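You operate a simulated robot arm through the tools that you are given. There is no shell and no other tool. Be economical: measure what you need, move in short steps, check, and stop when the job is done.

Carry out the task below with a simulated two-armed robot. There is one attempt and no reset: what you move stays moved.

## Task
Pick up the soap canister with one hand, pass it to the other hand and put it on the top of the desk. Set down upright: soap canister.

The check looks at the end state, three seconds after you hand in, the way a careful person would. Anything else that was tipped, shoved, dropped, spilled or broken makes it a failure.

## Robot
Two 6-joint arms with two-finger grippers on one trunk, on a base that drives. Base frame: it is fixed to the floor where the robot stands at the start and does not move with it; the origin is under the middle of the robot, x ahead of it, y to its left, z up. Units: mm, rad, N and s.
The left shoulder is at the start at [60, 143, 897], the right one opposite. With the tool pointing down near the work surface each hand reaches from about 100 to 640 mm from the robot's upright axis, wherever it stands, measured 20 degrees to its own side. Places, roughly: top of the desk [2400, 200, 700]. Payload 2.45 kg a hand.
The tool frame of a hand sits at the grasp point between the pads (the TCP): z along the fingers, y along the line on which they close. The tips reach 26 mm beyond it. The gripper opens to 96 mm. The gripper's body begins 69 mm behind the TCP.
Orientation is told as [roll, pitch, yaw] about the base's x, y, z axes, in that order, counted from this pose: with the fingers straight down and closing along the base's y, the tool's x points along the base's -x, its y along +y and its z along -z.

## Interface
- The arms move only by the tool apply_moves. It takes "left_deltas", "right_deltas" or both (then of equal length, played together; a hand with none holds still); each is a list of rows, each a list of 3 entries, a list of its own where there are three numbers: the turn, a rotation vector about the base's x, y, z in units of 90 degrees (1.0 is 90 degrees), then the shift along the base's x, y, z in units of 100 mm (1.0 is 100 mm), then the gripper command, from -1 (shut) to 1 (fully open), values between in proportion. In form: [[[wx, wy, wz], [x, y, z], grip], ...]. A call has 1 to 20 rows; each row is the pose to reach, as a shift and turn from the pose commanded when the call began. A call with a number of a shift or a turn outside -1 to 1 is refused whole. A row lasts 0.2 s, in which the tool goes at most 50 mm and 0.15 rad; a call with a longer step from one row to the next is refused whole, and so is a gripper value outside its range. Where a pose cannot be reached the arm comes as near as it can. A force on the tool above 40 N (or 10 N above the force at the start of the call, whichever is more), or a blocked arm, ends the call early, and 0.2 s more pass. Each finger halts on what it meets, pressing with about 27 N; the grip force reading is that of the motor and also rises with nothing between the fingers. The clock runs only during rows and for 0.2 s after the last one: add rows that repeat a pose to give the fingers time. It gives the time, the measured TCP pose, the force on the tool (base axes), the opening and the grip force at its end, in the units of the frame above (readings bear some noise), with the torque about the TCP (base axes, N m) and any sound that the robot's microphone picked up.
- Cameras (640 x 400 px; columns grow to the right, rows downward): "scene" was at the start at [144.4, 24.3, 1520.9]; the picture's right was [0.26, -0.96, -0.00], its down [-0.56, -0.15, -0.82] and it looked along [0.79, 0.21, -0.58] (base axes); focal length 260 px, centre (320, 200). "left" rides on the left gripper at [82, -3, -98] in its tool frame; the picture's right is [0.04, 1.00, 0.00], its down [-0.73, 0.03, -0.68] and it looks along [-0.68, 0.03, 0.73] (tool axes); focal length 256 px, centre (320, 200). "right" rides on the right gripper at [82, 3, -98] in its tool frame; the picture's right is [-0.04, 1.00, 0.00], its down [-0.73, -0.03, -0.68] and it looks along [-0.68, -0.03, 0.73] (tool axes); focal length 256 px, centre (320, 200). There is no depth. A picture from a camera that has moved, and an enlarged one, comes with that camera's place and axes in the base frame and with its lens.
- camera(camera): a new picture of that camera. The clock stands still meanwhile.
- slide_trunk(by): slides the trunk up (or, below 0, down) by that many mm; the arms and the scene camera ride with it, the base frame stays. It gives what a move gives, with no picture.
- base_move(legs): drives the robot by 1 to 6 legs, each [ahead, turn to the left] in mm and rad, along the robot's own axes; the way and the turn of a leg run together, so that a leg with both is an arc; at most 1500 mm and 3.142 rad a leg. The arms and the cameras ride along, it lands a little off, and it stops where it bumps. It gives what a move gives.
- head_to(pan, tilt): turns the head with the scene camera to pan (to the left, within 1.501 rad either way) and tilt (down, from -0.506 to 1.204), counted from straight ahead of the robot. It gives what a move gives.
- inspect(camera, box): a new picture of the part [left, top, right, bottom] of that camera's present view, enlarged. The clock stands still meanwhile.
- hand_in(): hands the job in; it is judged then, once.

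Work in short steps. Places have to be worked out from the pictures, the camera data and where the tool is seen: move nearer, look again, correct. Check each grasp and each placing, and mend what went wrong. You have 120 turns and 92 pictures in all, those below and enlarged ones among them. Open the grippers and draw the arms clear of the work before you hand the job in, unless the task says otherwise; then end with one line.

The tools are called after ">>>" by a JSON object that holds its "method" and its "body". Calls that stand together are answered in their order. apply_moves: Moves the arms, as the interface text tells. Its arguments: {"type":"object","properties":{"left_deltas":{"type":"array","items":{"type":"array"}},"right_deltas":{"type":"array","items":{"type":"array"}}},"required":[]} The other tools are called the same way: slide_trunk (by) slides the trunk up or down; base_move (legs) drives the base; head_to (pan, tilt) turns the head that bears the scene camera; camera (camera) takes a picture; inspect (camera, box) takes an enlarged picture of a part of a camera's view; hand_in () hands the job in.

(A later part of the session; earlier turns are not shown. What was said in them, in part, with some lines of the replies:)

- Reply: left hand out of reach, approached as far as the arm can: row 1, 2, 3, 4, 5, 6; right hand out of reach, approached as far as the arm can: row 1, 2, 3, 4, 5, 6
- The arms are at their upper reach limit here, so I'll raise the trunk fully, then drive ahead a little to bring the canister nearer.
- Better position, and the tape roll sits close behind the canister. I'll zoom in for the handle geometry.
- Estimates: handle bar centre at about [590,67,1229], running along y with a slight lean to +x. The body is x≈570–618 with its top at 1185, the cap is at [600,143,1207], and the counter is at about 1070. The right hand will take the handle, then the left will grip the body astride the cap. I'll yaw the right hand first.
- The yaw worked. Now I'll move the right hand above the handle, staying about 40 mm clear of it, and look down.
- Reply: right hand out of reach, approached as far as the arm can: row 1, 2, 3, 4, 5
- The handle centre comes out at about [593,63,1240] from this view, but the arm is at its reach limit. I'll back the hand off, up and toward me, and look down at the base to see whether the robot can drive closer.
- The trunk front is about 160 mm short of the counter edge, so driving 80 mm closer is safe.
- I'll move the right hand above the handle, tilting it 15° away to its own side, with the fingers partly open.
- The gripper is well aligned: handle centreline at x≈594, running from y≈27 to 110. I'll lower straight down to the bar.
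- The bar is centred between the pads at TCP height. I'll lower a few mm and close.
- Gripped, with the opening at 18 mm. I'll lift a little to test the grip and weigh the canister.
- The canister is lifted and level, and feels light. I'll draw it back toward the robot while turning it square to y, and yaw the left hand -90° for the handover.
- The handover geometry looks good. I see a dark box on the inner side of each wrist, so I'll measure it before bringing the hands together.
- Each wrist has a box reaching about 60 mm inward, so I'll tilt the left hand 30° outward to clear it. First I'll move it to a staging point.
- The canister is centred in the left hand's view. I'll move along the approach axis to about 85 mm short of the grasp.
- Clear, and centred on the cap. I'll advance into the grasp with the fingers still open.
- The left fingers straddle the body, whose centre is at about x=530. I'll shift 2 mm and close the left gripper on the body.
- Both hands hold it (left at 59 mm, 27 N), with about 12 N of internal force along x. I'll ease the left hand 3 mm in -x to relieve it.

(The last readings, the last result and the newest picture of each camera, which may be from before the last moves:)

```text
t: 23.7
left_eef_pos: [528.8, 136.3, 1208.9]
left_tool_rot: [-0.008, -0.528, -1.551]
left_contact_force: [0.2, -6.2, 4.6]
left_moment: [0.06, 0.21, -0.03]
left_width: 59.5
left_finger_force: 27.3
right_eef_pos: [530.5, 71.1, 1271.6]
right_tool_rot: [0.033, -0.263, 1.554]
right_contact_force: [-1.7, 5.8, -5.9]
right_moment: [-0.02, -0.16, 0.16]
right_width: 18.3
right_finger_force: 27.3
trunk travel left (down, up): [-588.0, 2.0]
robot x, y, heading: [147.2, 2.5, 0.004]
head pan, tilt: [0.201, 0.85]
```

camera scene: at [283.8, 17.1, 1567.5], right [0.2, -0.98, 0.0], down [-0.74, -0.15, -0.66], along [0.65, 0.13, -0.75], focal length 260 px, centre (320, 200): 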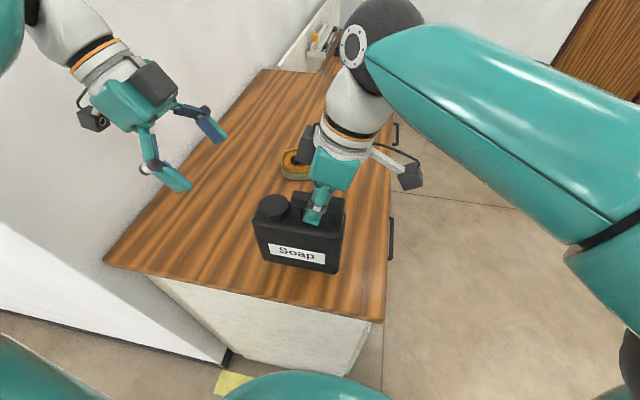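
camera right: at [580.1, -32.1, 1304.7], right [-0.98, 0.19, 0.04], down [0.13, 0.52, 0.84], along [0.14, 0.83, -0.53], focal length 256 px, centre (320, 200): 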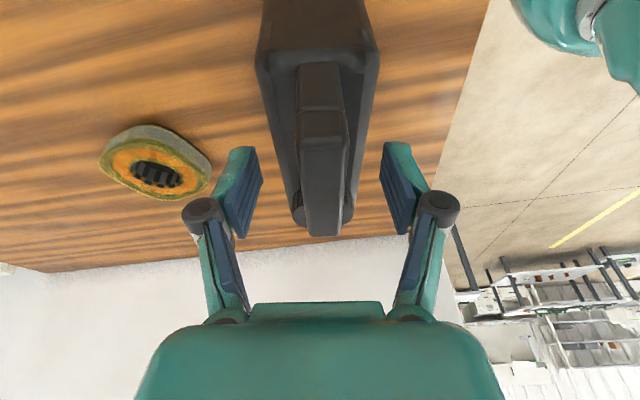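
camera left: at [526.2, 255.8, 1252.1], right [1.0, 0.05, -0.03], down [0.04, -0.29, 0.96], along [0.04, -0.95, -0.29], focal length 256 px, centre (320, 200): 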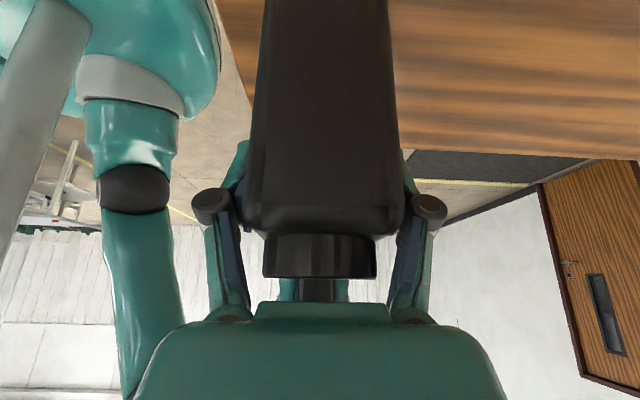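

The internal load is relieved. I'll open the right gripper while both hands hold still.

>>> {"method": "apply_moves", "body": {"right_deltas": [[[0, 0, 0], [0, 0, 0], -0.5], [[0, 0, 0], [0, 0, 0], 0], [[0, 0, 0], [0, 0, 0], 0.2], [[0, 0, 0], [0, 0, 0], 0.2]]}}

>>> {"method": "inspect", "body": {"camera": "scene", "box": [180, 60, 400, 290]}}

>>> {"method": "camera", "body": {"camera": "right"}}

```text
t: 24.7
left_eef_pos: [528.7, 137.7, 1208.5]
left_tool_rot: [-0.011, -0.525, -1.553]
left_contact_force: [0.2, 0.6, -0.2]
left_moment: [0.06, -0.01, 0.01]
left_width: 59.4
left_finger_force: 26.7
right_eef_pos: [531.8, 70.0, 1272.7]
right_tool_rot: [0.03, -0.261, 1.553]
right_contact_force: [0.1, -0.7, -0.1]
right_moment: [-0.01, 0.02, -0.02]
right_width: 57.5
right_finger_force: 0.1
trunk travel left (down, up): [-588.0, 2.0]
robot x, y, heading: [147.2, -2.5, 0.002]
head pan, tilt: [0.201, 0.85]
```

```text
1.74 times, centred on (290, 175) of scene
camera zoom: at [283.9, 17.2, 1567.5], right [0.2, -0.98, 0.0], down [-0.74, -0.15, -0.66], along [0.65, 0.13, -0.75], focal length 452 px, centre (372, 244)
```

zoom: 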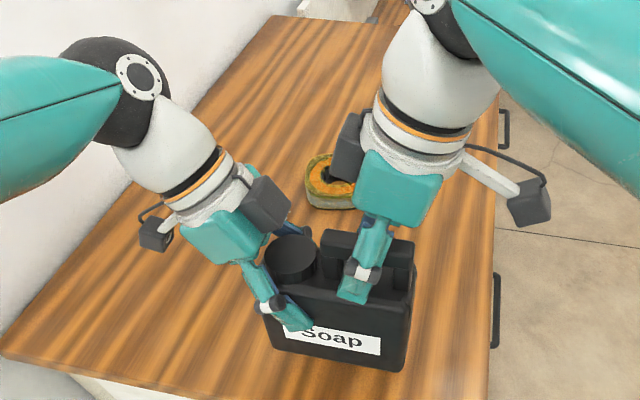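

```text
53 pictures are left
camera right: at [529.7, -33.3, 1344.8], right [-1.0, 0.05, 0.04], down [0.06, 0.53, 0.84], along [0.02, 0.85, -0.53], focal length 256 px, centre (320, 200)
```

right: 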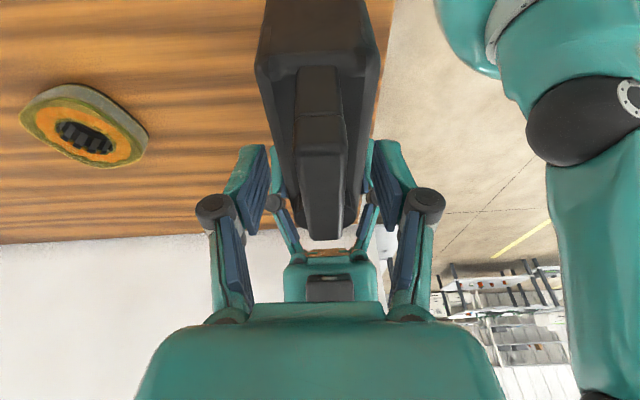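

The left hand holds it alone, level and without slip. I'll withdraw the right hand along its axis, then to the right.

>>> {"method": "apply_moves", "body": {"right_deltas": [[[0, 0, 0], [0, -0.05, 0.2], 0.2], [[0, 0, 0], [0, -0.12, 0.45], 0.2], [[0, 0, 0], [0, -0.17, 0.65], 0.2], [[0, 0, 0], [-0.05, -0.4, 0.65], 0.2], [[0, 0, 0], [-0.1, -0.8, 0.65], 0.2], [[0, 0, 0], [-0.2, -1, 0.65], 0.2], [[0, 0, 0], [-0.2, -1, 0.65], 0.2]]}}

>>> {"method": "camera", "body": {"camera": "scene"}}

```text
t: 26.3
left_eef_pos: [529.0, 137.5, 1208.6]
left_tool_rot: [-0.01, -0.524, -1.551]
left_contact_force: [0.4, 0.7, 0.2]
left_moment: [0.02, 0.01, -0.01]
left_width: 59.6
left_finger_force: 27.4
right_eef_pos: [507.5, -27.2, 1334.3]
right_tool_rot: [0.031, -0.262, 1.552]
right_contact_force: [0.6, -0.4, -0.1]
right_moment: [-0.02, 0.03, 0.01]
right_width: 57.6
right_finger_force: 0.1
trunk travel left (down, up): [-588.0, 2.0]
robot x, y, heading: [147.4, -2.5, -0.004]
head pan, tilt: [0.201, 0.85]
```

```text
52 pictures are left
camera scene: at [284.3, 17.4, 1567.4], right [0.2, -0.98, 0.0], down [-0.74, -0.15, -0.66], along [0.65, 0.13, -0.75], focal length 260 px, centre (320, 200)
```

scene: 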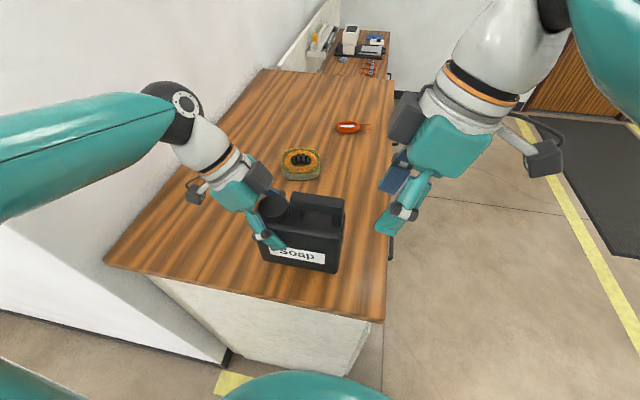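

The handover worked. Now I'll look ahead to survey the desk and the route.

>>> {"method": "head_to", "body": {"pan": -0.15, "tilt": 0.35}}

>>> {"method": "camera", "body": {"camera": "scene"}}

>>> {"method": "inspect", "body": {"camera": "scene", "box": [200, 80, 400, 230]}}

```text
t: 27.3
left_eef_pos: [528.5, 137.4, 1208.5]
left_tool_rot: [-0.011, -0.525, -1.552]
left_contact_force: [-0.1, 0.3, 0.7]
left_moment: [0.03, -0.01, 0.02]
left_width: 59.1
left_finger_force: 27.0
right_eef_pos: [507.3, -28.4, 1333.1]
right_tool_rot: [0.032, -0.262, 1.551]
right_contact_force: [-0.4, 0.3, 0.2]
right_moment: [0.01, -0.01, 0.0]
right_width: 57.8
right_finger_force: 0.2
trunk travel left (down, up): [-588.0, 2.0]
robot x, y, heading: [145.9, 0.9, 0.002]
head pan, tilt: [-0.15, 0.351]
```

```text
51 pictures are left
camera scene: at [299.5, -12.2, 1611.0], right [-0.15, -0.99, 0.0], down [-0.34, 0.05, -0.94], along [0.93, -0.14, -0.34], focal length 260 px, centre (320, 200)
```

scene: 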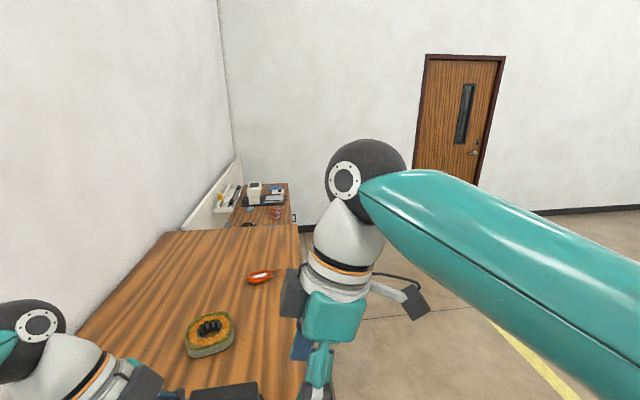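

```text
2.67 times, centred on (300, 155) of scene
camera zoom: at [299.5, -12.2, 1611.0], right [-0.15, -0.99, 0.0], down [-0.34, 0.05, -0.94], along [0.93, -0.14, -0.34], focal length 693 px, centre (373, 320)
```

zoom: 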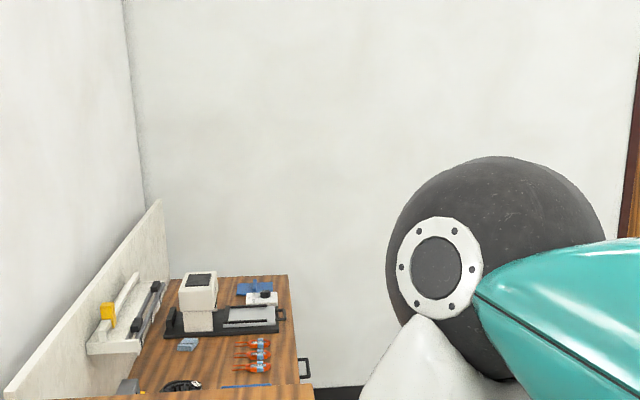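

The counter ends at about x=1434, and the desk lies beyond it with its right edge near y≈-80. I'll check my right side for obstacles before driving.

>>> {"method": "head_to", "body": {"pan": -1.4, "tilt": 0.5}}

>>> {"method": "camera", "body": {"camera": "scene"}}

>>> {"method": "head_to", "body": {"pan": 1.5, "tilt": 0.6}}

>>> {"method": "camera", "body": {"camera": "scene"}}

```text
t: 28.7
left_eef_pos: [528.8, 138.1, 1208.0]
left_tool_rot: [-0.01, -0.526, -1.551]
left_contact_force: [-0.4, -0.8, 0.3]
left_moment: [0.03, -0.01, -0.02]
left_width: 59.3
left_finger_force: 26.6
right_eef_pos: [507.5, -29.0, 1334.8]
right_tool_rot: [0.033, -0.262, 1.552]
right_contact_force: [0.0, -0.7, -0.6]
right_moment: [0.01, 0.0, -0.01]
right_width: 57.4
right_finger_force: 0.1
trunk travel left (down, up): [-588.0, 2.0]
robot x, y, heading: [149.0, 0.2, 0.006]
head pan, tilt: [-1.4, 0.499]
```

```text
49 pictures are left
camera scene: at [223.0, -88.2, 1597.5], right [-0.98, -0.17, 0.0], down [-0.08, 0.47, -0.88], along [0.15, -0.86, -0.48], focal length 260 px, centre (320, 200)
```

scene: 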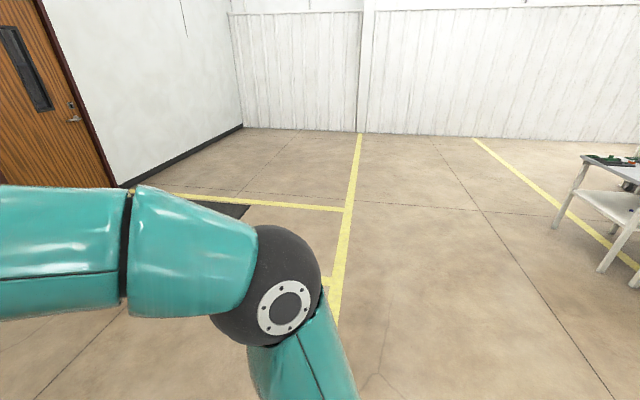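

```text
t: 31.2
left_eef_pos: [528.3, 136.2, 1209.3]
left_tool_rot: [-0.01, -0.525, -1.552]
left_contact_force: [0.8, 0.7, 0.6]
left_moment: [0.01, -0.01, 0.0]
left_width: 59.4
left_finger_force: 27.0
right_eef_pos: [507.4, -27.9, 1333.2]
right_tool_rot: [0.031, -0.261, 1.551]
right_contact_force: [0.3, -0.1, 0.5]
right_moment: [-0.02, 0.03, 0.0]
right_width: 57.4
right_finger_force: 0.1
trunk travel left (down, up): [-588.0, 2.0]
robot x, y, heading: [145.9, 1.9, -0.004]
head pan, tilt: [1.499, 0.6]
```

```text
48 pictures are left
camera scene: at [213.4, 89.6, 1588.4], right [1.0, -0.07, 0.0], down [-0.04, -0.56, -0.83], along [0.06, 0.82, -0.56], focal length 260 px, centre (320, 200)
```

scene: 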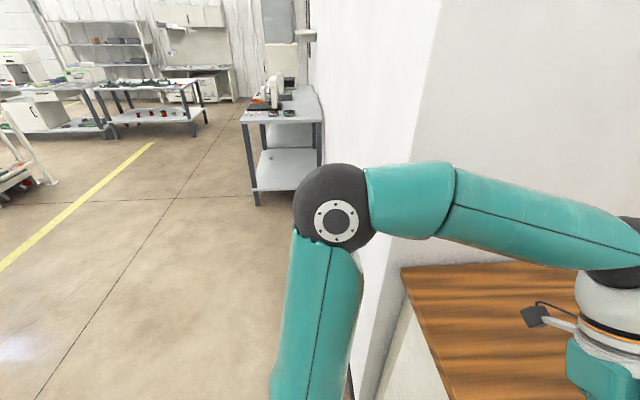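

The floor behind and to the right is clear. I'll back off 350 mm, turn right, drive out past the counter's side, and turn to face along it.

>>> {"method": "base_move", "body": {"legs": [[-350, 0], [0, -1.57], [750, 0], [0, 1.57]]}}

>>> {"method": "head_to", "body": {"pan": 0.3, "tilt": 0.5}}

>>> {"method": "camera", "body": {"camera": "scene"}}

```text
t: 37.7
left_eef_pos: [-53.4, -380.4, 1208.3]
left_tool_rot: [-0.01, -0.523, -3.083]
left_contact_force: [-2.0, 0.5, -0.2]
left_moment: [0.02, -0.09, 0.0]
left_width: 59.4
left_finger_force: 26.9
right_eef_pos: [-220.9, -365.5, 1333.8]
right_tool_rot: [0.033, -0.263, 0.016]
right_contact_force: [-1.5, -0.6, 0.9]
right_moment: [0.01, -0.13, 0.02]
right_width: 57.4
right_finger_force: 0.1
trunk travel left (down, up): [-588.0, 2.0]
robot x, y, heading: [-150.8, -0.9, -1.536]
head pan, tilt: [1.499, 0.6]
stopped in leg 2: the robot was blocked; the commanded pose is now the measured one
```

```text
t: 39.1
left_eef_pos: [-48.0, -379.6, 1208.4]
left_tool_rot: [-0.01, -0.526, -3.083]
left_contact_force: [0.1, -0.3, -0.6]
left_moment: [-0.01, -0.03, 0.0]
left_width: 59.5
left_finger_force: 26.7
right_eef_pos: [-215.3, -364.3, 1332.5]
right_tool_rot: [0.033, -0.261, 0.017]
right_contact_force: [0.5, 0.8, 0.4]
right_moment: [0.01, -0.01, 0.0]
right_width: 57.4
right_finger_force: 0.0
trunk travel left (down, up): [-588.0, 2.0]
robot x, y, heading: [-150.4, -0.8, -1.536]
head pan, tilt: [0.3, 0.499]
```

```text
47 pictures are left
camera scene: at [-118.5, -146.6, 1597.4], right [-0.94, -0.33, 0.0], down [-0.16, 0.45, -0.88], along [0.29, -0.83, -0.48], focal length 260 px, centre (320, 200)
```

scene: 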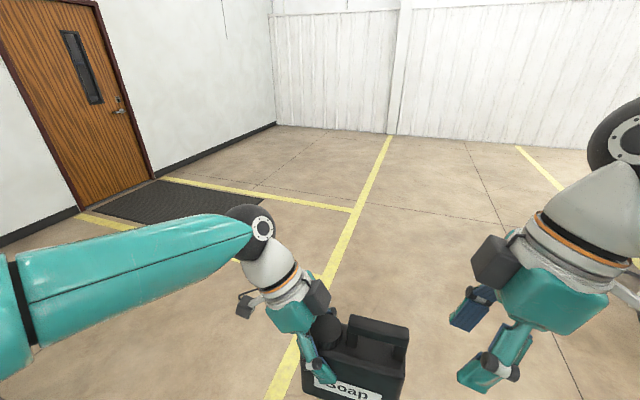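

The base stopped just short of the full turn with something blocking it. I'll look left, toward the counter side, to see what.

>>> {"method": "head_to", "body": {"pan": 1.4, "tilt": 0.8}}

>>> {"method": "camera", "body": {"camera": "scene"}}

>>> {"method": "head_to", "body": {"pan": -1.4, "tilt": 0.8}}

>>> {"method": "camera", "body": {"camera": "scene"}}

```text
t: 40.5
left_eef_pos: [-48.6, -379.5, 1208.4]
left_tool_rot: [-0.009, -0.526, -3.086]
left_contact_force: [0.5, -0.5, 0.8]
left_moment: [0.01, -0.05, 0.0]
left_width: 59.4
left_finger_force: 27.4
right_eef_pos: [-215.3, -363.8, 1333.4]
right_tool_rot: [0.031, -0.261, 0.017]
right_contact_force: [-0.1, 0.0, 0.1]
right_moment: [0.02, 0.0, -0.01]
right_width: 57.8
right_finger_force: 0.0
trunk travel left (down, up): [-588.0, 2.0]
robot x, y, heading: [-147.3, -3.9, -1.531]
head pan, tilt: [1.4, 0.799]
```

```text
46 pictures are left
camera scene: at [-68.8, -71.4, 1571.5], right [-0.13, -0.99, 0.0], down [-0.71, 0.1, -0.7], along [0.69, -0.09, -0.72], focal length 260 px, centre (320, 200)
```

scene: 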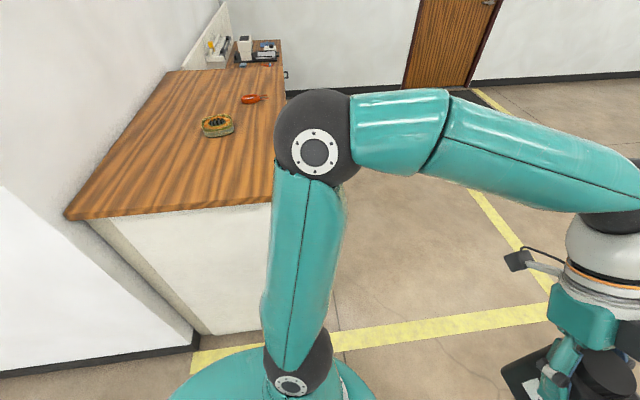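

```text
t: 42.9
left_eef_pos: [-49.2, -379.7, 1208.1]
left_tool_rot: [-0.013, -0.526, -3.085]
left_contact_force: [-0.5, -0.5, -0.5]
left_moment: [0.02, 0.0, 0.02]
left_width: 59.5
left_finger_force: 27.5
right_eef_pos: [-215.5, -365.7, 1333.3]
right_tool_rot: [0.034, -0.259, 0.018]
right_contact_force: [-1.0, 0.2, 0.4]
right_moment: [-0.03, -0.01, 0.03]
right_width: 57.9
right_finger_force: 0.1
trunk travel left (down, up): [-588.0, 2.0]
robot x, y, heading: [-151.3, 2.1, -1.535]
head pan, tilt: [-1.4, 0.799]
```

```text
45 pictures are left
camera scene: at [-227.6, -77.6, 1571.5], right [-0.21, 0.98, 0.0], down [0.7, 0.15, -0.7], along [-0.68, -0.15, -0.72], focal length 260 px, centre (320, 200)
```

scene: 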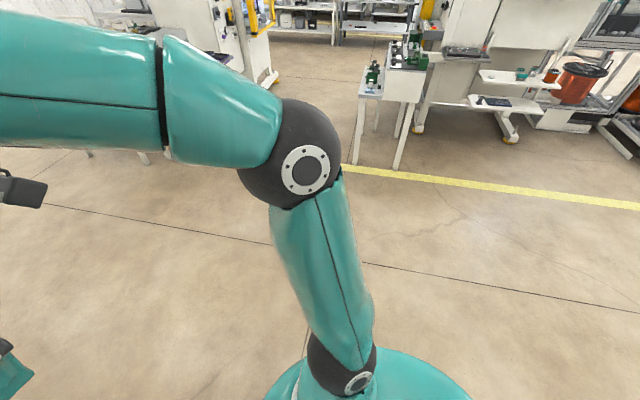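

Nothing visible touches the robot, and it is nearly at the right heading. I'll drive ahead a short leg to check that it is free.

>>> {"method": "base_move", "body": {"legs": [[300, 0]]}}

```text
t: 45.0
left_eef_pos: [-31.9, -691.9, 1208.6]
left_tool_rot: [-0.01, -0.527, -3.077]
left_contact_force: [-0.6, -0.2, 0.5]
left_moment: [0.01, -0.01, -0.03]
left_width: 59.2
left_finger_force: 27.4
right_eef_pos: [-200.1, -677.7, 1332.8]
right_tool_rot: [0.035, -0.261, 0.025]
right_contact_force: [0.2, -0.1, -0.1]
right_moment: [0.02, 0.04, 0.0]
right_width: 57.6
right_finger_force: 0.0
trunk travel left (down, up): [-588.0, 2.0]
robot x, y, heading: [-137.7, -310.1, -1.52]
head pan, tilt: [-1.4, 0.799]
```

It moves freely. Next: on to y≈-760, then turn to heading 0.

>>> {"method": "base_move", "body": {"legs": [[450, 0], [0, 1.52]]}}

>>> {"method": "head_to", "body": {"pan": 0.4, "tilt": 0.5}}

>>> {"method": "camera", "body": {"camera": "scene"}}

```text
t: 51.8
left_eef_pos: [270.4, -663.7, 1210.5]
left_tool_rot: [-0.01, -0.528, -1.587]
left_contact_force: [0.1, 0.7, 0.9]
left_moment: [-0.06, 0.03, -0.03]
left_width: 59.5
left_finger_force: 26.8
right_eef_pos: [244.2, -827.9, 1334.8]
right_tool_rot: [0.033, -0.257, 1.518]
right_contact_force: [-0.9, 0.8, 0.2]
right_moment: [-0.1, 0.01, 0.0]
right_width: 57.8
right_finger_force: 0.0
trunk travel left (down, up): [-588.0, 2.0]
robot x, y, heading: [-114.6, -790.6, -0.036]
head pan, tilt: [-1.4, 0.799]
stopped in leg 2: the robot was blocked; the commanded pose is now the measured one
```

```text
t: 53.6
left_eef_pos: [269.5, -668.0, 1209.9]
left_tool_rot: [-0.01, -0.524, -1.59]
left_contact_force: [0.5, 0.7, 0.7]
left_moment: [0.01, -0.03, 0.0]
left_width: 59.5
left_finger_force: 27.1
right_eef_pos: [242.6, -832.8, 1335.7]
right_tool_rot: [0.032, -0.26, 1.515]
right_contact_force: [-0.2, -1.0, 0.7]
right_moment: [-0.03, 0.03, -0.03]
right_width: 57.6
right_finger_force: 0.1
trunk travel left (down, up): [-588.0, 2.0]
robot x, y, heading: [-118.4, -792.4, -0.034]
head pan, tilt: [0.4, 0.499]
```

```text
44 pictures are left
camera scene: at [27.1, -761.2, 1597.4], right [0.36, -0.93, 0.0], down [-0.45, -0.17, -0.88], along [0.82, 0.31, -0.48], focal length 260 px, centre (320, 200)
```

scene: 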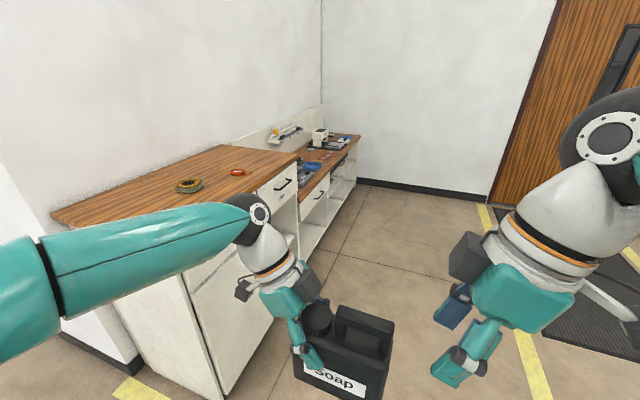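

The way along the counter is clear. The "blocked" note seems just to be the turn's final tolerance. I'll drive ahead toward the desk.

>>> {"method": "base_move", "body": {"legs": [[1400, 0.04]]}}

>>> {"method": "head_to", "body": {"pan": 0.7, "tilt": 0.55}}

>>> {"method": "camera", "body": {"camera": "scene"}}

```text
t: 60.7
left_eef_pos: [1655.0, -668.2, 1210.7]
left_tool_rot: [-0.009, -0.526, -1.547]
left_contact_force: [0.3, -1.0, 0.6]
left_moment: [0.05, 0.02, -0.01]
left_width: 59.1
left_finger_force: 27.0
right_eef_pos: [1634.9, -834.2, 1335.4]
right_tool_rot: [0.033, -0.26, 1.559]
right_contact_force: [0.3, -0.5, 0.3]
right_moment: [-0.02, 0.01, -0.01]
right_width: 57.5
right_finger_force: 0.1
trunk travel left (down, up): [-588.0, 2.0]
robot x, y, heading: [1272.8, -811.6, 0.011]
head pan, tilt: [0.4, 0.499]
```

```text
t: 61.5
left_eef_pos: [1654.4, -669.3, 1210.6]
left_tool_rot: [-0.012, -0.526, -1.547]
left_contact_force: [-0.4, -0.5, -0.5]
left_moment: [0.02, 0.03, 0.0]
left_width: 59.5
left_finger_force: 26.3
right_eef_pos: [1633.2, -834.1, 1335.1]
right_tool_rot: [0.034, -0.261, 1.559]
right_contact_force: [-0.1, 0.3, 1.1]
right_moment: [0.0, 0.01, 0.04]
right_width: 57.7
right_finger_force: 0.0
trunk travel left (down, up): [-588.0, 2.0]
robot x, y, heading: [1270.9, -809.7, 0.011]
head pan, tilt: [0.7, 0.55]
```

```text
43 pictures are left
camera scene: at [1399.8, -749.2, 1592.9], right [0.65, -0.76, 0.0], down [-0.4, -0.34, -0.85], along [0.65, 0.55, -0.52], focal length 260 px, centre (320, 200)
```

scene: 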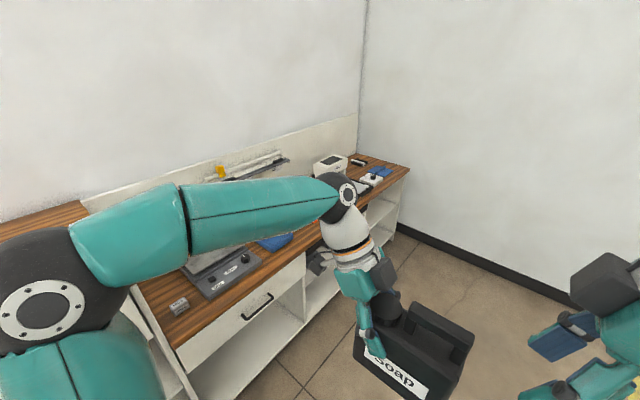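

The left arm hides the desk. I'll drive to about x=2000, turn to face it, and then survey the top.

>>> {"method": "base_move", "body": {"legs": [[730, 0], [0, 1.56]]}}

>>> {"method": "head_to", "body": {"pan": 0, "tilt": 0.6}}

>>> {"method": "camera", "body": {"camera": "scene"}}

```text
t: 69.7
left_eef_pos: [1881.6, -411.7, 1211.2]
left_tool_rot: [-0.013, -0.53, -0.018]
left_contact_force: [-0.9, -0.5, -1.6]
left_moment: [-0.01, -0.04, 0.02]
left_width: 59.4
left_finger_force: 26.8
right_eef_pos: [2046.3, -437.6, 1335.4]
right_tool_rot: [0.034, -0.259, 3.084]
right_contact_force: [-0.6, 0.3, -0.6]
right_moment: [0.0, -0.13, 0.03]
right_width: 57.8
right_finger_force: 0.0
trunk travel left (down, up): [-588.0, 2.0]
robot x, y, heading: [2060.1, -801.3, 1.539]
head pan, tilt: [0.7, 0.55]
stopped in leg 2: the robot was blocked; the commanded pose is now the measured one
```

```text
t: 70.7
left_eef_pos: [1887.7, -411.0, 1212.8]
left_tool_rot: [-0.011, -0.527, -0.022]
left_contact_force: [0.3, 0.8, -0.9]
left_moment: [-0.01, 0.05, 0.0]
left_width: 59.6
left_finger_force: 27.0
right_eef_pos: [2053.3, -439.0, 1337.2]
right_tool_rot: [0.03, -0.263, 3.082]
right_contact_force: [0.3, -0.2, 0.7]
right_moment: [-0.01, 0.03, 0.0]
right_width: 57.8
right_finger_force: 0.2
trunk travel left (down, up): [-588.0, 2.0]
robot x, y, heading: [2060.7, -801.6, 1.543]
head pan, tilt: [0.0, 0.6]
```

```text
42 pictures are left
camera scene: at [2065.6, -651.5, 1588.3], right [1.0, -0.03, 0.0], down [-0.02, -0.57, -0.82], along [0.02, 0.82, -0.57], focal length 260 px, centre (320, 200)
```

scene: 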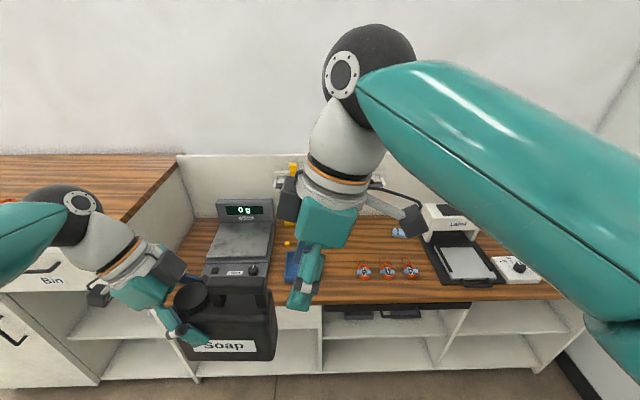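

Facing the desk: a scale is on the left, tagged items sit near x≈2360, and there is free-looking space around x≈2050–2250. I'll move the right arm aside for a clear look.

>>> {"method": "apply_moves", "body": {"right_deltas": [[[0, 0, 0], [0.3, -0.1, 0], 0.2], [[0, 0, 0], [0.6, -0.3, 0], 0.2], [[0, 0, 0], [0.9, -0.6, -0.1], 0.2], [[0, 0, 0], [1, -0.8, -0.3], 0.2], [[0, 0, 0], [1, -0.8, -0.5], 0.2], [[0, 0, 0], [1, -0.8, -0.5], 0.2]]}}

>>> {"method": "camera", "body": {"camera": "scene"}}

```text
t: 72.1
left_eef_pos: [1886.6, -412.5, 1210.2]
left_tool_rot: [-0.011, -0.527, -0.021]
left_contact_force: [0.4, -0.1, -0.7]
left_moment: [0.05, 0.04, -0.01]
left_width: 59.3
left_finger_force: 27.0
right_eef_pos: [2151.1, -520.7, 1286.5]
right_tool_rot: [0.031, -0.262, 3.082]
right_contact_force: [0.5, -0.7, -0.3]
right_moment: [-0.01, -0.01, -0.02]
right_width: 57.5
right_finger_force: 0.1
trunk travel left (down, up): [-588.0, 2.0]
robot x, y, heading: [2065.2, -799.9, 1.543]
head pan, tilt: [0.0, 0.6]
```

```text
41 pictures are left
camera scene: at [2065.1, -652.1, 1588.4], right [1.0, -0.03, 0.0], down [-0.02, -0.56, -0.83], along [0.02, 0.82, -0.57], focal length 260 px, centre (320, 200)
```

scene: 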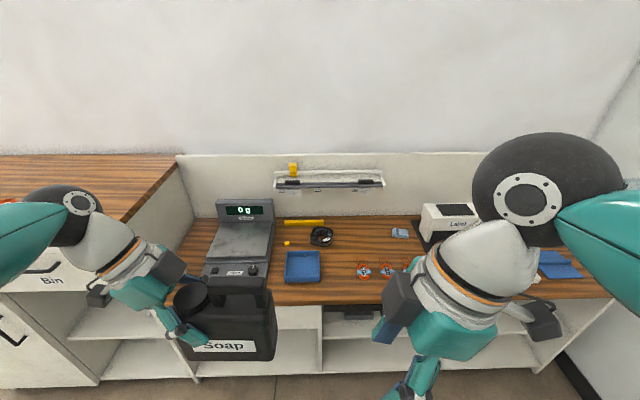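

The roomiest free spot is behind the tagged items, centred near [2300, 205], between the coil at x<2150 and the grey block at x≈2450. To line up I need to shift sideways by about +340 mm, so I'll turn right first.

>>> {"method": "base_move", "body": {"legs": [[0, -1.54]]}}

>>> {"method": "base_move", "body": {"legs": [[335, 0]]}}

>>> {"method": "base_move", "body": {"legs": [[0, 1.57]]}}

```text
t: 76.8
left_eef_pos: [2447.2, -613.5, 1213.0]
left_tool_rot: [-0.012, -0.524, -1.549]
left_contact_force: [-0.3, -0.2, -0.9]
left_moment: [0.05, -0.03, -0.01]
left_width: 59.2
left_finger_force: 27.0
right_eef_pos: [2350.3, -882.1, 1286.3]
right_tool_rot: [0.03, -0.264, 1.551]
right_contact_force: [0.4, -1.9, -0.5]
right_moment: [0.06, -0.01, -0.01]
right_width: 57.5
right_finger_force: 0.1
trunk travel left (down, up): [-588.0, 2.0]
robot x, y, heading: [2068.3, -762.8, 0.026]
head pan, tilt: [0.0, 0.6]
stopped in leg 1: the robot was blocked; the commanded pose is now the measured one
```

```text
t: 79.0
left_eef_pos: [2779.4, -598.4, 1211.7]
left_tool_rot: [-0.013, -0.527, -1.541]
left_contact_force: [0.5, -0.6, -1.5]
left_moment: [0.03, 0.04, -0.02]
left_width: 59.2
left_finger_force: 27.1
right_eef_pos: [2683.6, -866.8, 1285.6]
right_tool_rot: [0.033, -0.261, 1.561]
right_contact_force: [0.0, -0.5, 0.2]
right_moment: [-0.01, 0.03, -0.02]
right_width: 57.4
right_finger_force: 0.0
trunk travel left (down, up): [-588.0, 2.0]
robot x, y, heading: [2397.5, -748.6, 0.034]
head pan, tilt: [0.0, 0.6]
```

```text
t: 83.7
left_eef_pos: [2243.9, -362.8, 1214.9]
left_tool_rot: [-0.011, -0.531, 0.019]
left_contact_force: [-0.6, 0.5, -1.0]
left_moment: [0.03, -0.07, 0.0]
left_width: 59.2
left_finger_force: 26.4
right_eef_pos: [2511.4, -461.4, 1288.9]
right_tool_rot: [0.033, -0.259, 3.12]
right_contact_force: [-1.5, 0.1, -0.8]
right_moment: [-0.01, -0.1, 0.0]
right_width: 57.4
right_finger_force: 0.1
trunk travel left (down, up): [-588.0, 2.0]
robot x, y, heading: [2440.2, -749.2, 1.587]
head pan, tilt: [0.0, 0.6]
stopped in leg 1: the robot was blocked; the commanded pose is now the measured one
```

Well lined up. I'll lower the trunk 300 mm and take a fresh look.

>>> {"method": "slide_trunk", "body": {"by": -300}}

>>> {"method": "head_to", "body": {"pan": 0.15, "tilt": 0.55}}

>>> {"method": "camera", "body": {"camera": "scene"}}

```text
t: 86.7
left_eef_pos: [2248.1, -362.9, 915.1]
left_tool_rot: [-0.008, -0.527, 0.019]
left_contact_force: [0.7, -0.7, -1.1]
left_moment: [-0.01, 0.01, -0.01]
left_width: 59.5
left_finger_force: 26.8
right_eef_pos: [2517.8, -459.4, 988.7]
right_tool_rot: [0.032, -0.261, 3.121]
right_contact_force: [-0.1, -0.4, -0.6]
right_moment: [0.0, -0.04, 0.0]
right_width: 57.3
right_finger_force: 0.1
trunk travel left (down, up): [-288.0, 302.0]
robot x, y, heading: [2440.7, -745.2, 1.583]
head pan, tilt: [0.0, 0.6]
```

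```text
t: 87.4
left_eef_pos: [2249.0, -362.8, 914.9]
left_tool_rot: [-0.009, -0.528, 0.02]
left_contact_force: [-0.1, -0.7, -1.1]
left_moment: [-0.02, 0.03, 0.01]
left_width: 59.4
left_finger_force: 27.3
right_eef_pos: [2515.6, -461.0, 986.4]
right_tool_rot: [0.03, -0.263, 3.12]
right_contact_force: [-0.1, -0.5, 1.0]
right_moment: [-0.01, 0.04, -0.02]
right_width: 57.8
right_finger_force: 0.0
trunk travel left (down, up): [-288.0, 302.0]
robot x, y, heading: [2443.6, -745.5, 1.583]
head pan, tilt: [0.15, 0.55]
```

```text
40 pictures are left
camera scene: at [2424.6, -595.8, 1292.9], right [0.99, 0.16, 0.0], down [0.08, -0.52, -0.85], along [-0.14, 0.84, -0.52], focal length 260 px, centre (320, 200)
```

scene: 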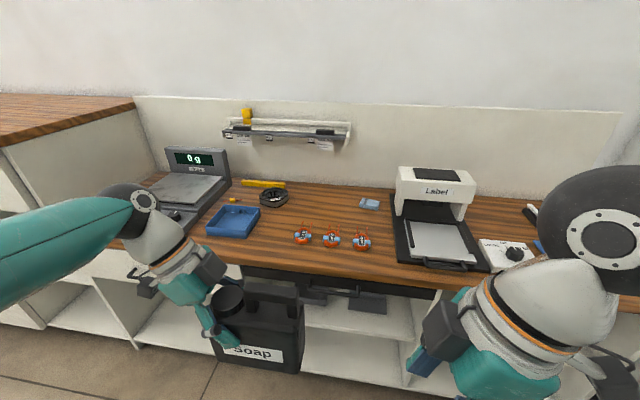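

Free region measured as x 2130–2425, y 190–330. Target is the canister centre at [2290, 245]. The canister bottom is at z≈820, clear of everything, so I'll drive forward 400 mm.

>>> {"method": "base_move", "body": {"legs": [[300, 0]]}}

>>> {"method": "base_move", "body": {"legs": [[100, 0]]}}

>>> {"method": "head_to", "body": {"pan": 0.3, "tilt": 0.75}}

>>> {"method": "camera", "body": {"camera": "scene"}}

```text
t: 89.5
left_eef_pos: [2247.3, -63.2, 914.1]
left_tool_rot: [-0.014, -0.527, 0.015]
left_contact_force: [-0.1, 0.1, -1.0]
left_moment: [-0.01, 0.03, -0.01]
left_width: 59.6
left_finger_force: 27.1
right_eef_pos: [2515.7, -161.9, 988.4]
right_tool_rot: [0.034, -0.262, 3.115]
right_contact_force: [0.8, 0.6, 0.3]
right_moment: [-0.02, 0.02, -0.02]
right_width: 57.4
right_finger_force: 0.0
trunk travel left (down, up): [-288.0, 302.0]
robot x, y, heading: [2435.8, -447.8, 1.578]
head pan, tilt: [0.15, 0.55]
```

```text
t: 90.6
left_eef_pos: [2245.8, 37.5, 914.6]
left_tool_rot: [-0.013, -0.527, 0.016]
left_contact_force: [-0.3, -0.1, -1.1]
left_moment: [0.0, 0.01, 0.01]
left_width: 59.5
left_finger_force: 26.8
right_eef_pos: [2515.0, -62.1, 989.1]
right_tool_rot: [0.032, -0.261, 3.114]
right_contact_force: [-0.3, -0.7, -0.2]
right_moment: [-0.06, -0.02, 0.01]
right_width: 57.2
right_finger_force: 0.0
trunk travel left (down, up): [-288.0, 302.0]
robot x, y, heading: [2438.3, -346.7, 1.573]
head pan, tilt: [0.15, 0.55]
```

```text
t: 91.4
left_eef_pos: [2246.7, 36.9, 914.9]
left_tool_rot: [-0.01, -0.527, 0.013]
left_contact_force: [0.1, 0.1, -1.0]
left_moment: [-0.01, 0.02, -0.02]
left_width: 59.3
left_finger_force: 27.1
right_eef_pos: [2513.8, -61.5, 989.1]
right_tool_rot: [0.031, -0.261, 3.115]
right_contact_force: [-0.7, 0.8, 0.5]
right_moment: [-0.01, 0.02, -0.03]
right_width: 57.7
right_finger_force: 0.0
trunk travel left (down, up): [-288.0, 302.0]
robot x, y, heading: [2436.8, -351.3, 1.574]
head pan, tilt: [0.3, 0.75]
```

```text
39 pictures are left
camera scene: at [2410.5, -206.9, 1275.5], right [0.95, 0.3, 0.0], down [0.2, -0.65, -0.73], along [-0.22, 0.7, -0.68], focal length 260 px, centre (320, 200)
```

scene: 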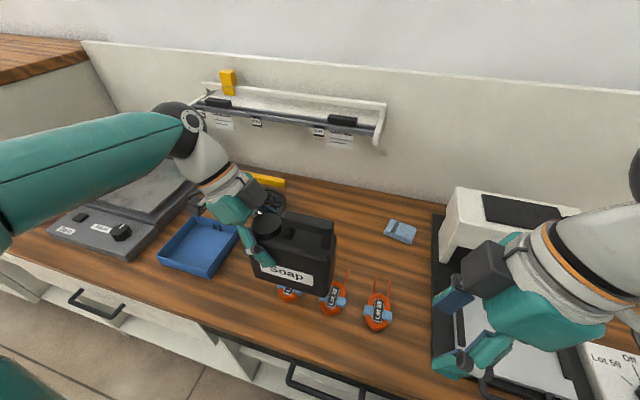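

The target is clear. I'll move the arm forward with the canister held at height.

>>> {"method": "apply_moves", "body": {"left_deltas": [[[0, 0, 0], [0.02, 0.25, 0], -1], [[0, 0, 0], [0.04, 0.5, 0], -1], [[0, 0, 0], [0.06, 0.75, 0], -1], [[0, 0, 0], [0.08, 1, 0], -1], [[0, 0, 0], [0.08, 1, 0], -1]]}}

>>> {"method": "apply_moves", "body": {"left_deltas": [[[0, 0, 0], [0, 0.25, 0], -1], [[0, 0, 0], [0, 0.5, 0], -1], [[0, 0, 0], [0, 0.75, 0], -1], [[0, 0, 0], [0, 1, 0], -1], [[0, 0, 0], [0, 1, 0], -1]]}}

>>> {"method": "camera", "body": {"camera": "scene"}}

>>> {"method": "camera", "body": {"camera": "left"}}

```text
t: 92.6
left_eef_pos: [2254.1, 138.9, 915.4]
left_tool_rot: [-0.011, -0.526, 0.014]
left_contact_force: [0.3, -0.8, -0.8]
left_moment: [0.0, 0.05, -0.01]
left_width: 59.3
left_finger_force: 27.1
right_eef_pos: [2514.2, -62.3, 988.5]
right_tool_rot: [0.032, -0.263, 3.116]
right_contact_force: [-0.2, -0.8, 0.1]
right_moment: [-0.01, 0.0, 0.0]
right_width: 57.7
right_finger_force: 0.1
trunk travel left (down, up): [-288.0, 302.0]
robot x, y, heading: [2442.3, -351.4, 1.575]
head pan, tilt: [0.3, 0.75]
```

```text
t: 93.8
left_eef_pos: [2254.2, 235.2, 914.7]
left_tool_rot: [-0.012, -0.527, 0.013]
left_contact_force: [0.7, 0.2, -1.3]
left_moment: [0.0, 0.06, 0.01]
left_width: 59.3
left_finger_force: 27.3
right_eef_pos: [2514.4, -62.3, 988.2]
right_tool_rot: [0.031, -0.261, 3.114]
right_contact_force: [0.1, -0.8, 0.3]
right_moment: [-0.01, 0.02, 0.01]
right_width: 57.6
right_finger_force: 0.1
trunk travel left (down, up): [-288.0, 302.0]
robot x, y, heading: [2436.8, -346.5, 1.571]
head pan, tilt: [0.3, 0.75]
```

```text
38 pictures are left
camera scene: at [2410.5, -207.0, 1275.5], right [0.95, 0.3, 0.0], down [0.21, -0.65, -0.73], along [-0.22, 0.7, -0.68], focal length 260 px, centre (320, 200)
```

scene: 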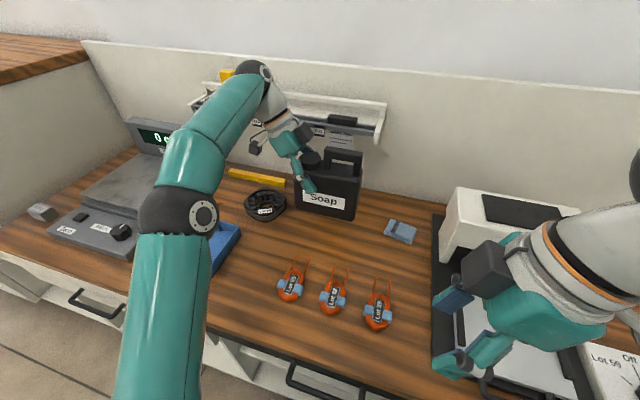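

```text
37 pictures are left
camera left: at [2133.8, 230.2, 958.0], right [-0.04, 1.0, -0.03], down [0.29, 0.04, 0.96], along [0.96, 0.03, -0.29], focal length 256 px, centre (320, 200)
```

left: 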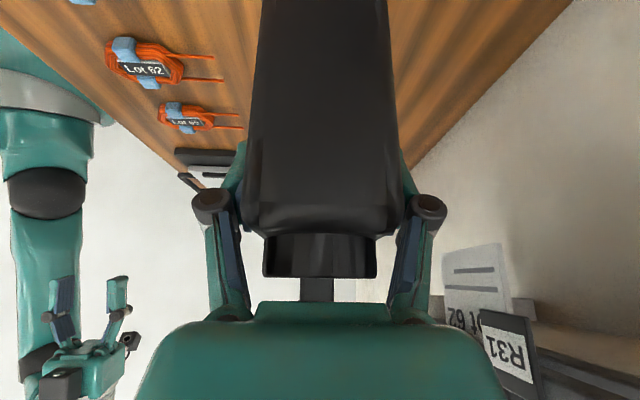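

The canister is over the free spot, level and well clear of the tags and coil. I'll lower 100 mm.

>>> {"method": "apply_moves", "body": {"left_deltas": [[[0, 0, 0], [0, 0, -0.25], -1], [[0, 0, 0], [0, 0, -0.5], -1], [[0, 0, 0], [0, 0, -0.75], -1], [[0, 0, 0], [0, 0, -0.95], -1], [[0, 0, 0], [0, 0, -1.0], -1], [[0, 0, 0], [0, 0, -1.0], -1]]}}

>>> {"method": "inspect", "body": {"camera": "scene", "box": [220, 90, 440, 300]}}

```text
t: 94.8
left_eef_pos: [2256.0, 237.1, 833.7]
left_tool_rot: [0.015, -0.534, 0.005]
left_contact_force: [-1.3, -4.7, 16.1]
left_moment: [-0.93, 0.71, 0.11]
left_width: 59.5
left_finger_force: 26.6
right_eef_pos: [2515.4, -62.5, 988.4]
right_tool_rot: [0.031, -0.262, 3.112]
right_contact_force: [0.0, -0.1, -0.2]
right_moment: [-0.06, -0.02, 0.04]
right_width: 57.6
right_finger_force: 0.1
trunk travel left (down, up): [-288.0, 302.0]
robot x, y, heading: [2436.4, -345.1, 1.573]
head pan, tilt: [0.3, 0.75]
stopped in row 5 (left hand): the force on the tool passed its limit at 49 N (the readings are from after the stop); the commanded pose is now the measured one
```

```text
1.90 times, centred on (330, 195) of scene
camera zoom: at [2410.7, -207.7, 1275.7], right [0.95, 0.3, 0.0], down [0.21, -0.65, -0.73], along [-0.22, 0.7, -0.68], focal length 495 px, centre (301, 210)
```

zoom: 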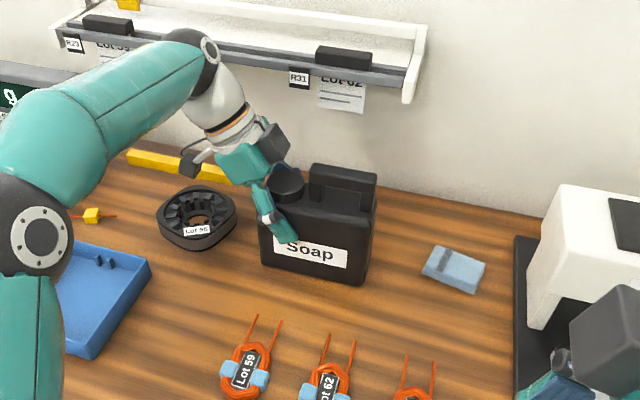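

Contact came at TCP z≈834, higher than I expected. I'll check whether the canister's base really is on the desk.

>>> {"method": "inspect", "body": {"camera": "scene", "box": [280, 150, 380, 230]}}

>>> {"method": "camera", "body": {"camera": "left"}}

>>> {"method": "camera", "body": {"camera": "right"}}

```text
5.00 times, centred on (330, 190) of scene
camera zoom: at [2410.7, -207.7, 1275.7], right [0.95, 0.3, 0.0], down [0.21, -0.65, -0.73], along [-0.22, 0.7, -0.68], focal length 1300 px, centre (270, 250)
```

zoom: 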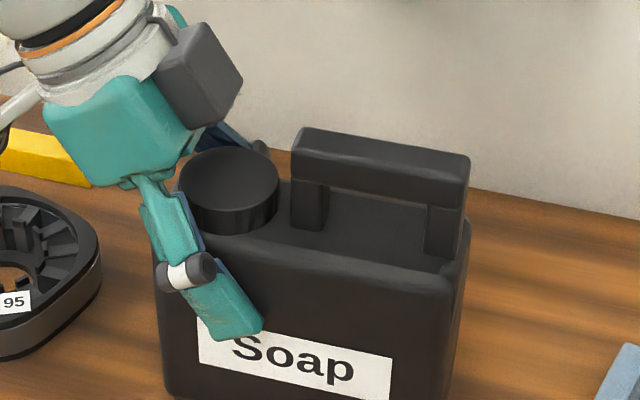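

```text
34 pictures are left
camera left: at [2135.4, 231.8, 876.3], right [-0.05, 1.0, -0.01], down [0.28, 0.02, 0.96], along [0.96, 0.04, -0.29], focal length 256 px, centre (320, 200)
```

left: 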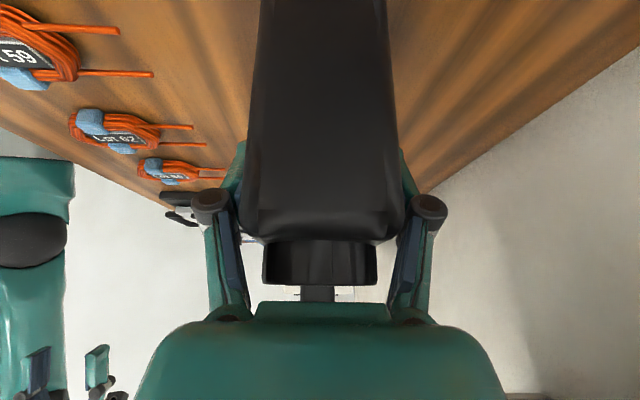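

```text
33 pictures are left
camera right: at [2619.7, -66.1, 1062.8], right [-0.06, -1.0, 0.04], down [-0.53, 0.07, 0.84], along [-0.85, 0.03, -0.53], focal length 256 px, centre (320, 200)
```

right: 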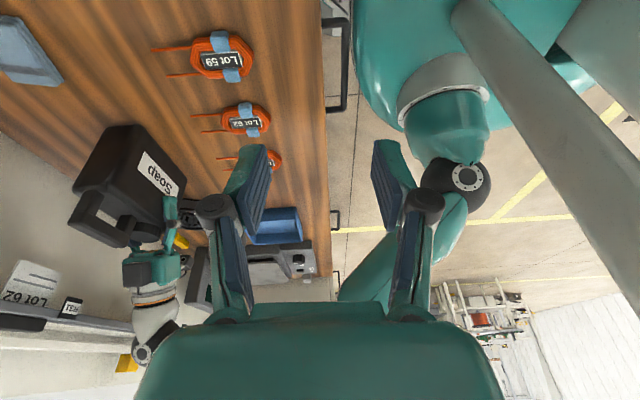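

Triangulating the tags puts the desk at about z=737, which matches contact at 834, so the canister base is on the desk. I'll relieve the press by 2 mm and check forces.

>>> {"method": "apply_moves", "body": {"left_deltas": [[[0, 0, 0], [0, 0, 0.02], -1], [[0, 0, 0], [0, 0, 0.02], -1], [[0, 0, 0], [0, 0, 0.02], -1]]}}

```text
t: 95.6
left_eef_pos: [2256.6, 237.7, 834.3]
left_tool_rot: [0.015, -0.534, 0.002]
left_contact_force: [2.3, -1.2, 15.2]
left_moment: [-0.47, 0.08, 0.02]
left_width: 59.5
left_finger_force: 27.0
right_eef_pos: [2516.3, -63.3, 989.7]
right_tool_rot: [0.031, -0.264, 3.116]
right_contact_force: [0.2, -0.6, -0.3]
right_moment: [-0.01, 0.02, -0.02]
right_width: 57.7
right_finger_force: 0.2
trunk travel left (down, up): [-288.0, 302.0]
robot x, y, heading: [2438.8, -347.9, 1.571]
head pan, tilt: [0.3, 0.75]
```

Still about 15 N. I'll raise another 2 mm.

>>> {"method": "apply_moves", "body": {"left_deltas": [[[0, 0, 0], [0, 0, 0.02], -1], [[0, 0, 0], [0, 0, 0.02], -1], [[0, 0, 0], [0, 0, 0.02], -1]]}}

```text
t: 96.4
left_eef_pos: [2255.1, 237.4, 834.7]
left_tool_rot: [0.01, -0.533, 0.005]
left_contact_force: [2.1, 0.4, 6.1]
left_moment: [0.0, -0.12, 0.0]
left_width: 59.6
left_finger_force: 26.5
right_eef_pos: [2514.6, -62.5, 991.0]
right_tool_rot: [0.03, -0.262, 3.116]
right_contact_force: [0.1, 0.6, -0.7]
right_moment: [-0.01, 0.02, -0.01]
right_width: 57.6
right_finger_force: 0.1
trunk travel left (down, up): [-288.0, 302.0]
robot x, y, heading: [2437.0, -348.1, 1.57]
head pan, tilt: [0.3, 0.75]
```

The contact is light now (6 N, no moment), so it stands flat. I'll open the left gripper.

>>> {"method": "apply_moves", "body": {"left_deltas": [[[0, 0, 0], [0, 0, 0], 0.3], [[0, 0, 0], [0, 0, 0], 0.5], [[0, 0, 0], [0, 0, 0], 0.8], [[0, 0, 0], [0, 0, 0], 1], [[0, 0, 0], [0, 0, 0], 1], [[0, 0, 0], [0, 0, 0], 1]]}}

>>> {"method": "inspect", "body": {"camera": "scene", "box": [220, 90, 440, 300]}}

>>> {"method": "camera", "body": {"camera": "left"}}

```text
t: 97.8
left_eef_pos: [2254.6, 238.4, 835.2]
left_tool_rot: [0.013, -0.535, 0.005]
left_contact_force: [-0.2, -0.3, 0.1]
left_moment: [-0.04, -0.03, 0.05]
left_width: 96.0
left_finger_force: 0.1
right_eef_pos: [2514.6, -63.5, 987.5]
right_tool_rot: [0.032, -0.262, 3.114]
right_contact_force: [0.3, 0.5, -0.7]
right_moment: [0.0, 0.01, -0.01]
right_width: 57.4
right_finger_force: 0.1
trunk travel left (down, up): [-288.0, 302.0]
robot x, y, heading: [2437.2, -345.1, 1.577]
head pan, tilt: [0.3, 0.75]
```

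```text
1.90 times, centred on (330, 195) of scene
camera zoom: at [2410.5, -206.8, 1275.5], right [0.95, 0.3, 0.0], down [0.21, -0.65, -0.73], along [-0.22, 0.7, -0.68], focal length 495 px, centre (301, 210)
```

zoom: 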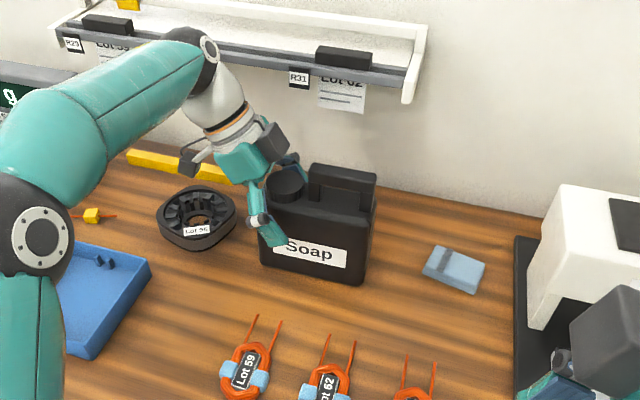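

```text
31 pictures are left
camera left: at [2134.3, 232.6, 876.7], right [-0.05, 1.0, -0.01], down [0.29, 0.02, 0.96], along [0.96, 0.04, -0.29], focal length 256 px, centre (320, 200)
```

left: 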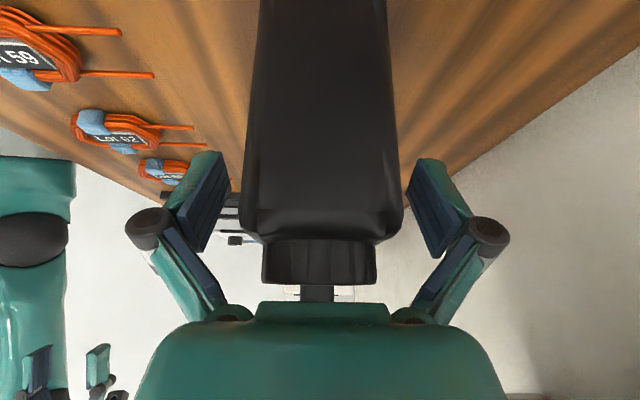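

It stands upright and released. I'll back the left hand out along its own axis.

>>> {"method": "apply_moves", "body": {"left_deltas": [[[0, 0, 0], [-0.12, 0, 0.2], 1], [[0, 0, 0], [-0.25, 0, 0.42], 1], [[0, 0, 0], [-0.38, 0, 0.65], 1], [[0, 0, 0], [-0.5, 0, 0.87], 1], [[0, 0, 0], [-0.5, 0, 0.87], 1]]}}

>>> {"method": "inspect", "body": {"camera": "scene", "box": [150, 40, 440, 300]}}

```text
t: 99.0
left_eef_pos: [2206.5, 237.3, 923.5]
left_tool_rot: [0.009, -0.535, 0.005]
left_contact_force: [0.6, -0.8, -0.4]
left_moment: [-0.01, 0.04, -0.01]
left_width: 96.2
left_finger_force: 0.0
right_eef_pos: [2513.7, -62.6, 989.8]
right_tool_rot: [0.032, -0.26, 3.116]
right_contact_force: [0.2, 0.1, 0.2]
right_moment: [0.01, 0.01, 0.0]
right_width: 57.9
right_finger_force: 0.0
trunk travel left (down, up): [-288.0, 302.0]
robot x, y, heading: [2436.9, -350.3, 1.576]
head pan, tilt: [0.3, 0.75]
```

```text
1.54 times, centred on (295, 170) of scene
camera zoom: at [2410.5, -206.9, 1275.5], right [0.95, 0.3, 0.0], down [0.21, -0.65, -0.73], along [-0.22, 0.7, -0.68], focal length 400 px, centre (358, 246)
```

zoom: 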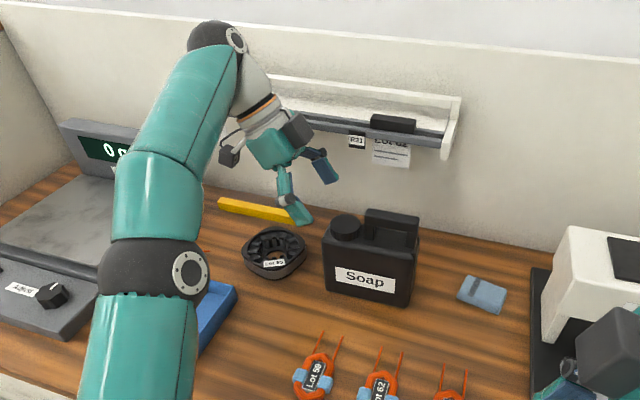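

Clear, with the canister standing alone. I'll pull the left arm back and up, then back the robot away.

>>> {"method": "apply_moves", "body": {"left_deltas": [[[0, 0, 0], [0, -0.2, 0.15], 1], [[0, 0, 0], [0, -0.5, 0.2], 1], [[0, 0, 0], [0.05, -0.8, 0.2], 1], [[0, 0, 0], [0.1, -1, 0.2], 1], [[0, 0, 0], [0.1, -1, 0.2], 1]]}}

>>> {"method": "base_move", "body": {"legs": [[-350, 0]]}}

>>> {"method": "camera", "body": {"camera": "scene"}}

```text
t: 100.2
left_eef_pos: [2216.5, 138.3, 941.9]
left_tool_rot: [0.014, -0.533, 0.007]
left_contact_force: [-0.8, -0.3, -0.2]
left_moment: [-0.02, 0.0, 0.04]
left_width: 96.2
left_finger_force: 0.2
right_eef_pos: [2514.7, -61.7, 989.0]
right_tool_rot: [0.031, -0.263, 3.115]
right_contact_force: [0.2, -0.4, 0.0]
right_moment: [0.05, 0.0, 0.0]
right_width: 57.5
right_finger_force: 0.1
trunk travel left (down, up): [-288.0, 302.0]
robot x, y, heading: [2435.6, -344.2, 1.572]
head pan, tilt: [0.3, 0.75]
```

```text
t: 102.5
left_eef_pos: [2222.4, -203.5, 941.5]
left_tool_rot: [0.013, -0.536, -0.005]
left_contact_force: [-0.1, -0.2, 0.0]
left_moment: [0.02, 0.03, 0.01]
left_width: 96.0
left_finger_force: 0.1
right_eef_pos: [2519.0, -407.0, 990.2]
right_tool_rot: [0.033, -0.261, 3.105]
right_contact_force: [0.3, -0.5, 0.3]
right_moment: [0.01, 0.01, 0.01]
right_width: 57.5
right_finger_force: 0.0
trunk travel left (down, up): [-288.0, 302.0]
robot x, y, heading: [2437.1, -687.5, 1.571]
head pan, tilt: [0.3, 0.75]
```

```text
29 pictures are left
camera scene: at [2412.6, -550.3, 1275.6], right [0.96, 0.29, 0.0], down [0.2, -0.65, -0.73], along [-0.21, 0.7, -0.68], focal length 260 px, centre (320, 200)
```

scene: 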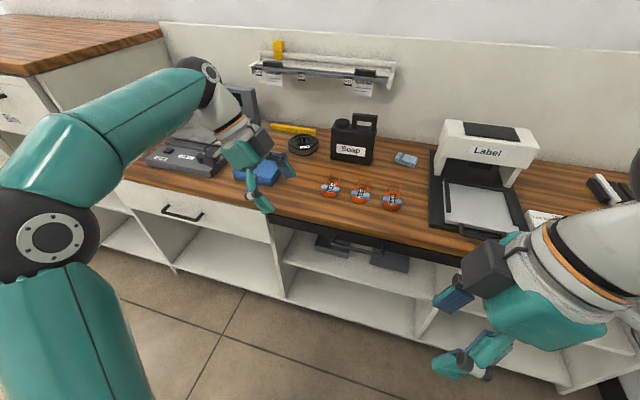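

The canister stands upright on the desk, nothing else has moved, and the arms are clear. I'll open the right gripper fully and hand in.

>>> {"method": "apply_moves", "body": {"right_deltas": [[[0, 0, 0], [0, 0, 0], 0.6], [[0, 0, 0], [0, 0, 0], 1], [[0, 0, 0], [0, 0, 0], 1]]}}

>>> {"method": "hand_in", "body": {}}

```text
t: 103.3
left_eef_pos: [2220.9, -202.1, 942.0]
left_tool_rot: [0.013, -0.535, -0.004]
left_contact_force: [0.3, 0.6, -0.7]
left_moment: [-0.02, 0.01, 0.0]
left_width: 96.1
left_finger_force: 0.1
right_eef_pos: [2518.6, -406.0, 990.0]
right_tool_rot: [0.029, -0.262, 3.105]
right_contact_force: [-0.5, -0.3, 0.4]
right_moment: [0.0, 0.04, 0.03]
right_width: 96.3
right_finger_force: 0.1
trunk travel left (down, up): [-288.0, 302.0]
robot x, y, heading: [2436.1, -686.4, 1.569]
head pan, tilt: [0.3, 0.75]
```

```text
The job is handed in.
```

I picked up the soap canister with the right hand, passed it in the air to the left hand, and set it upright on the desk. In the last picture nothing else on the counter or desk looked disturbed, and I handed the job in with both grippers open and the arms clear.
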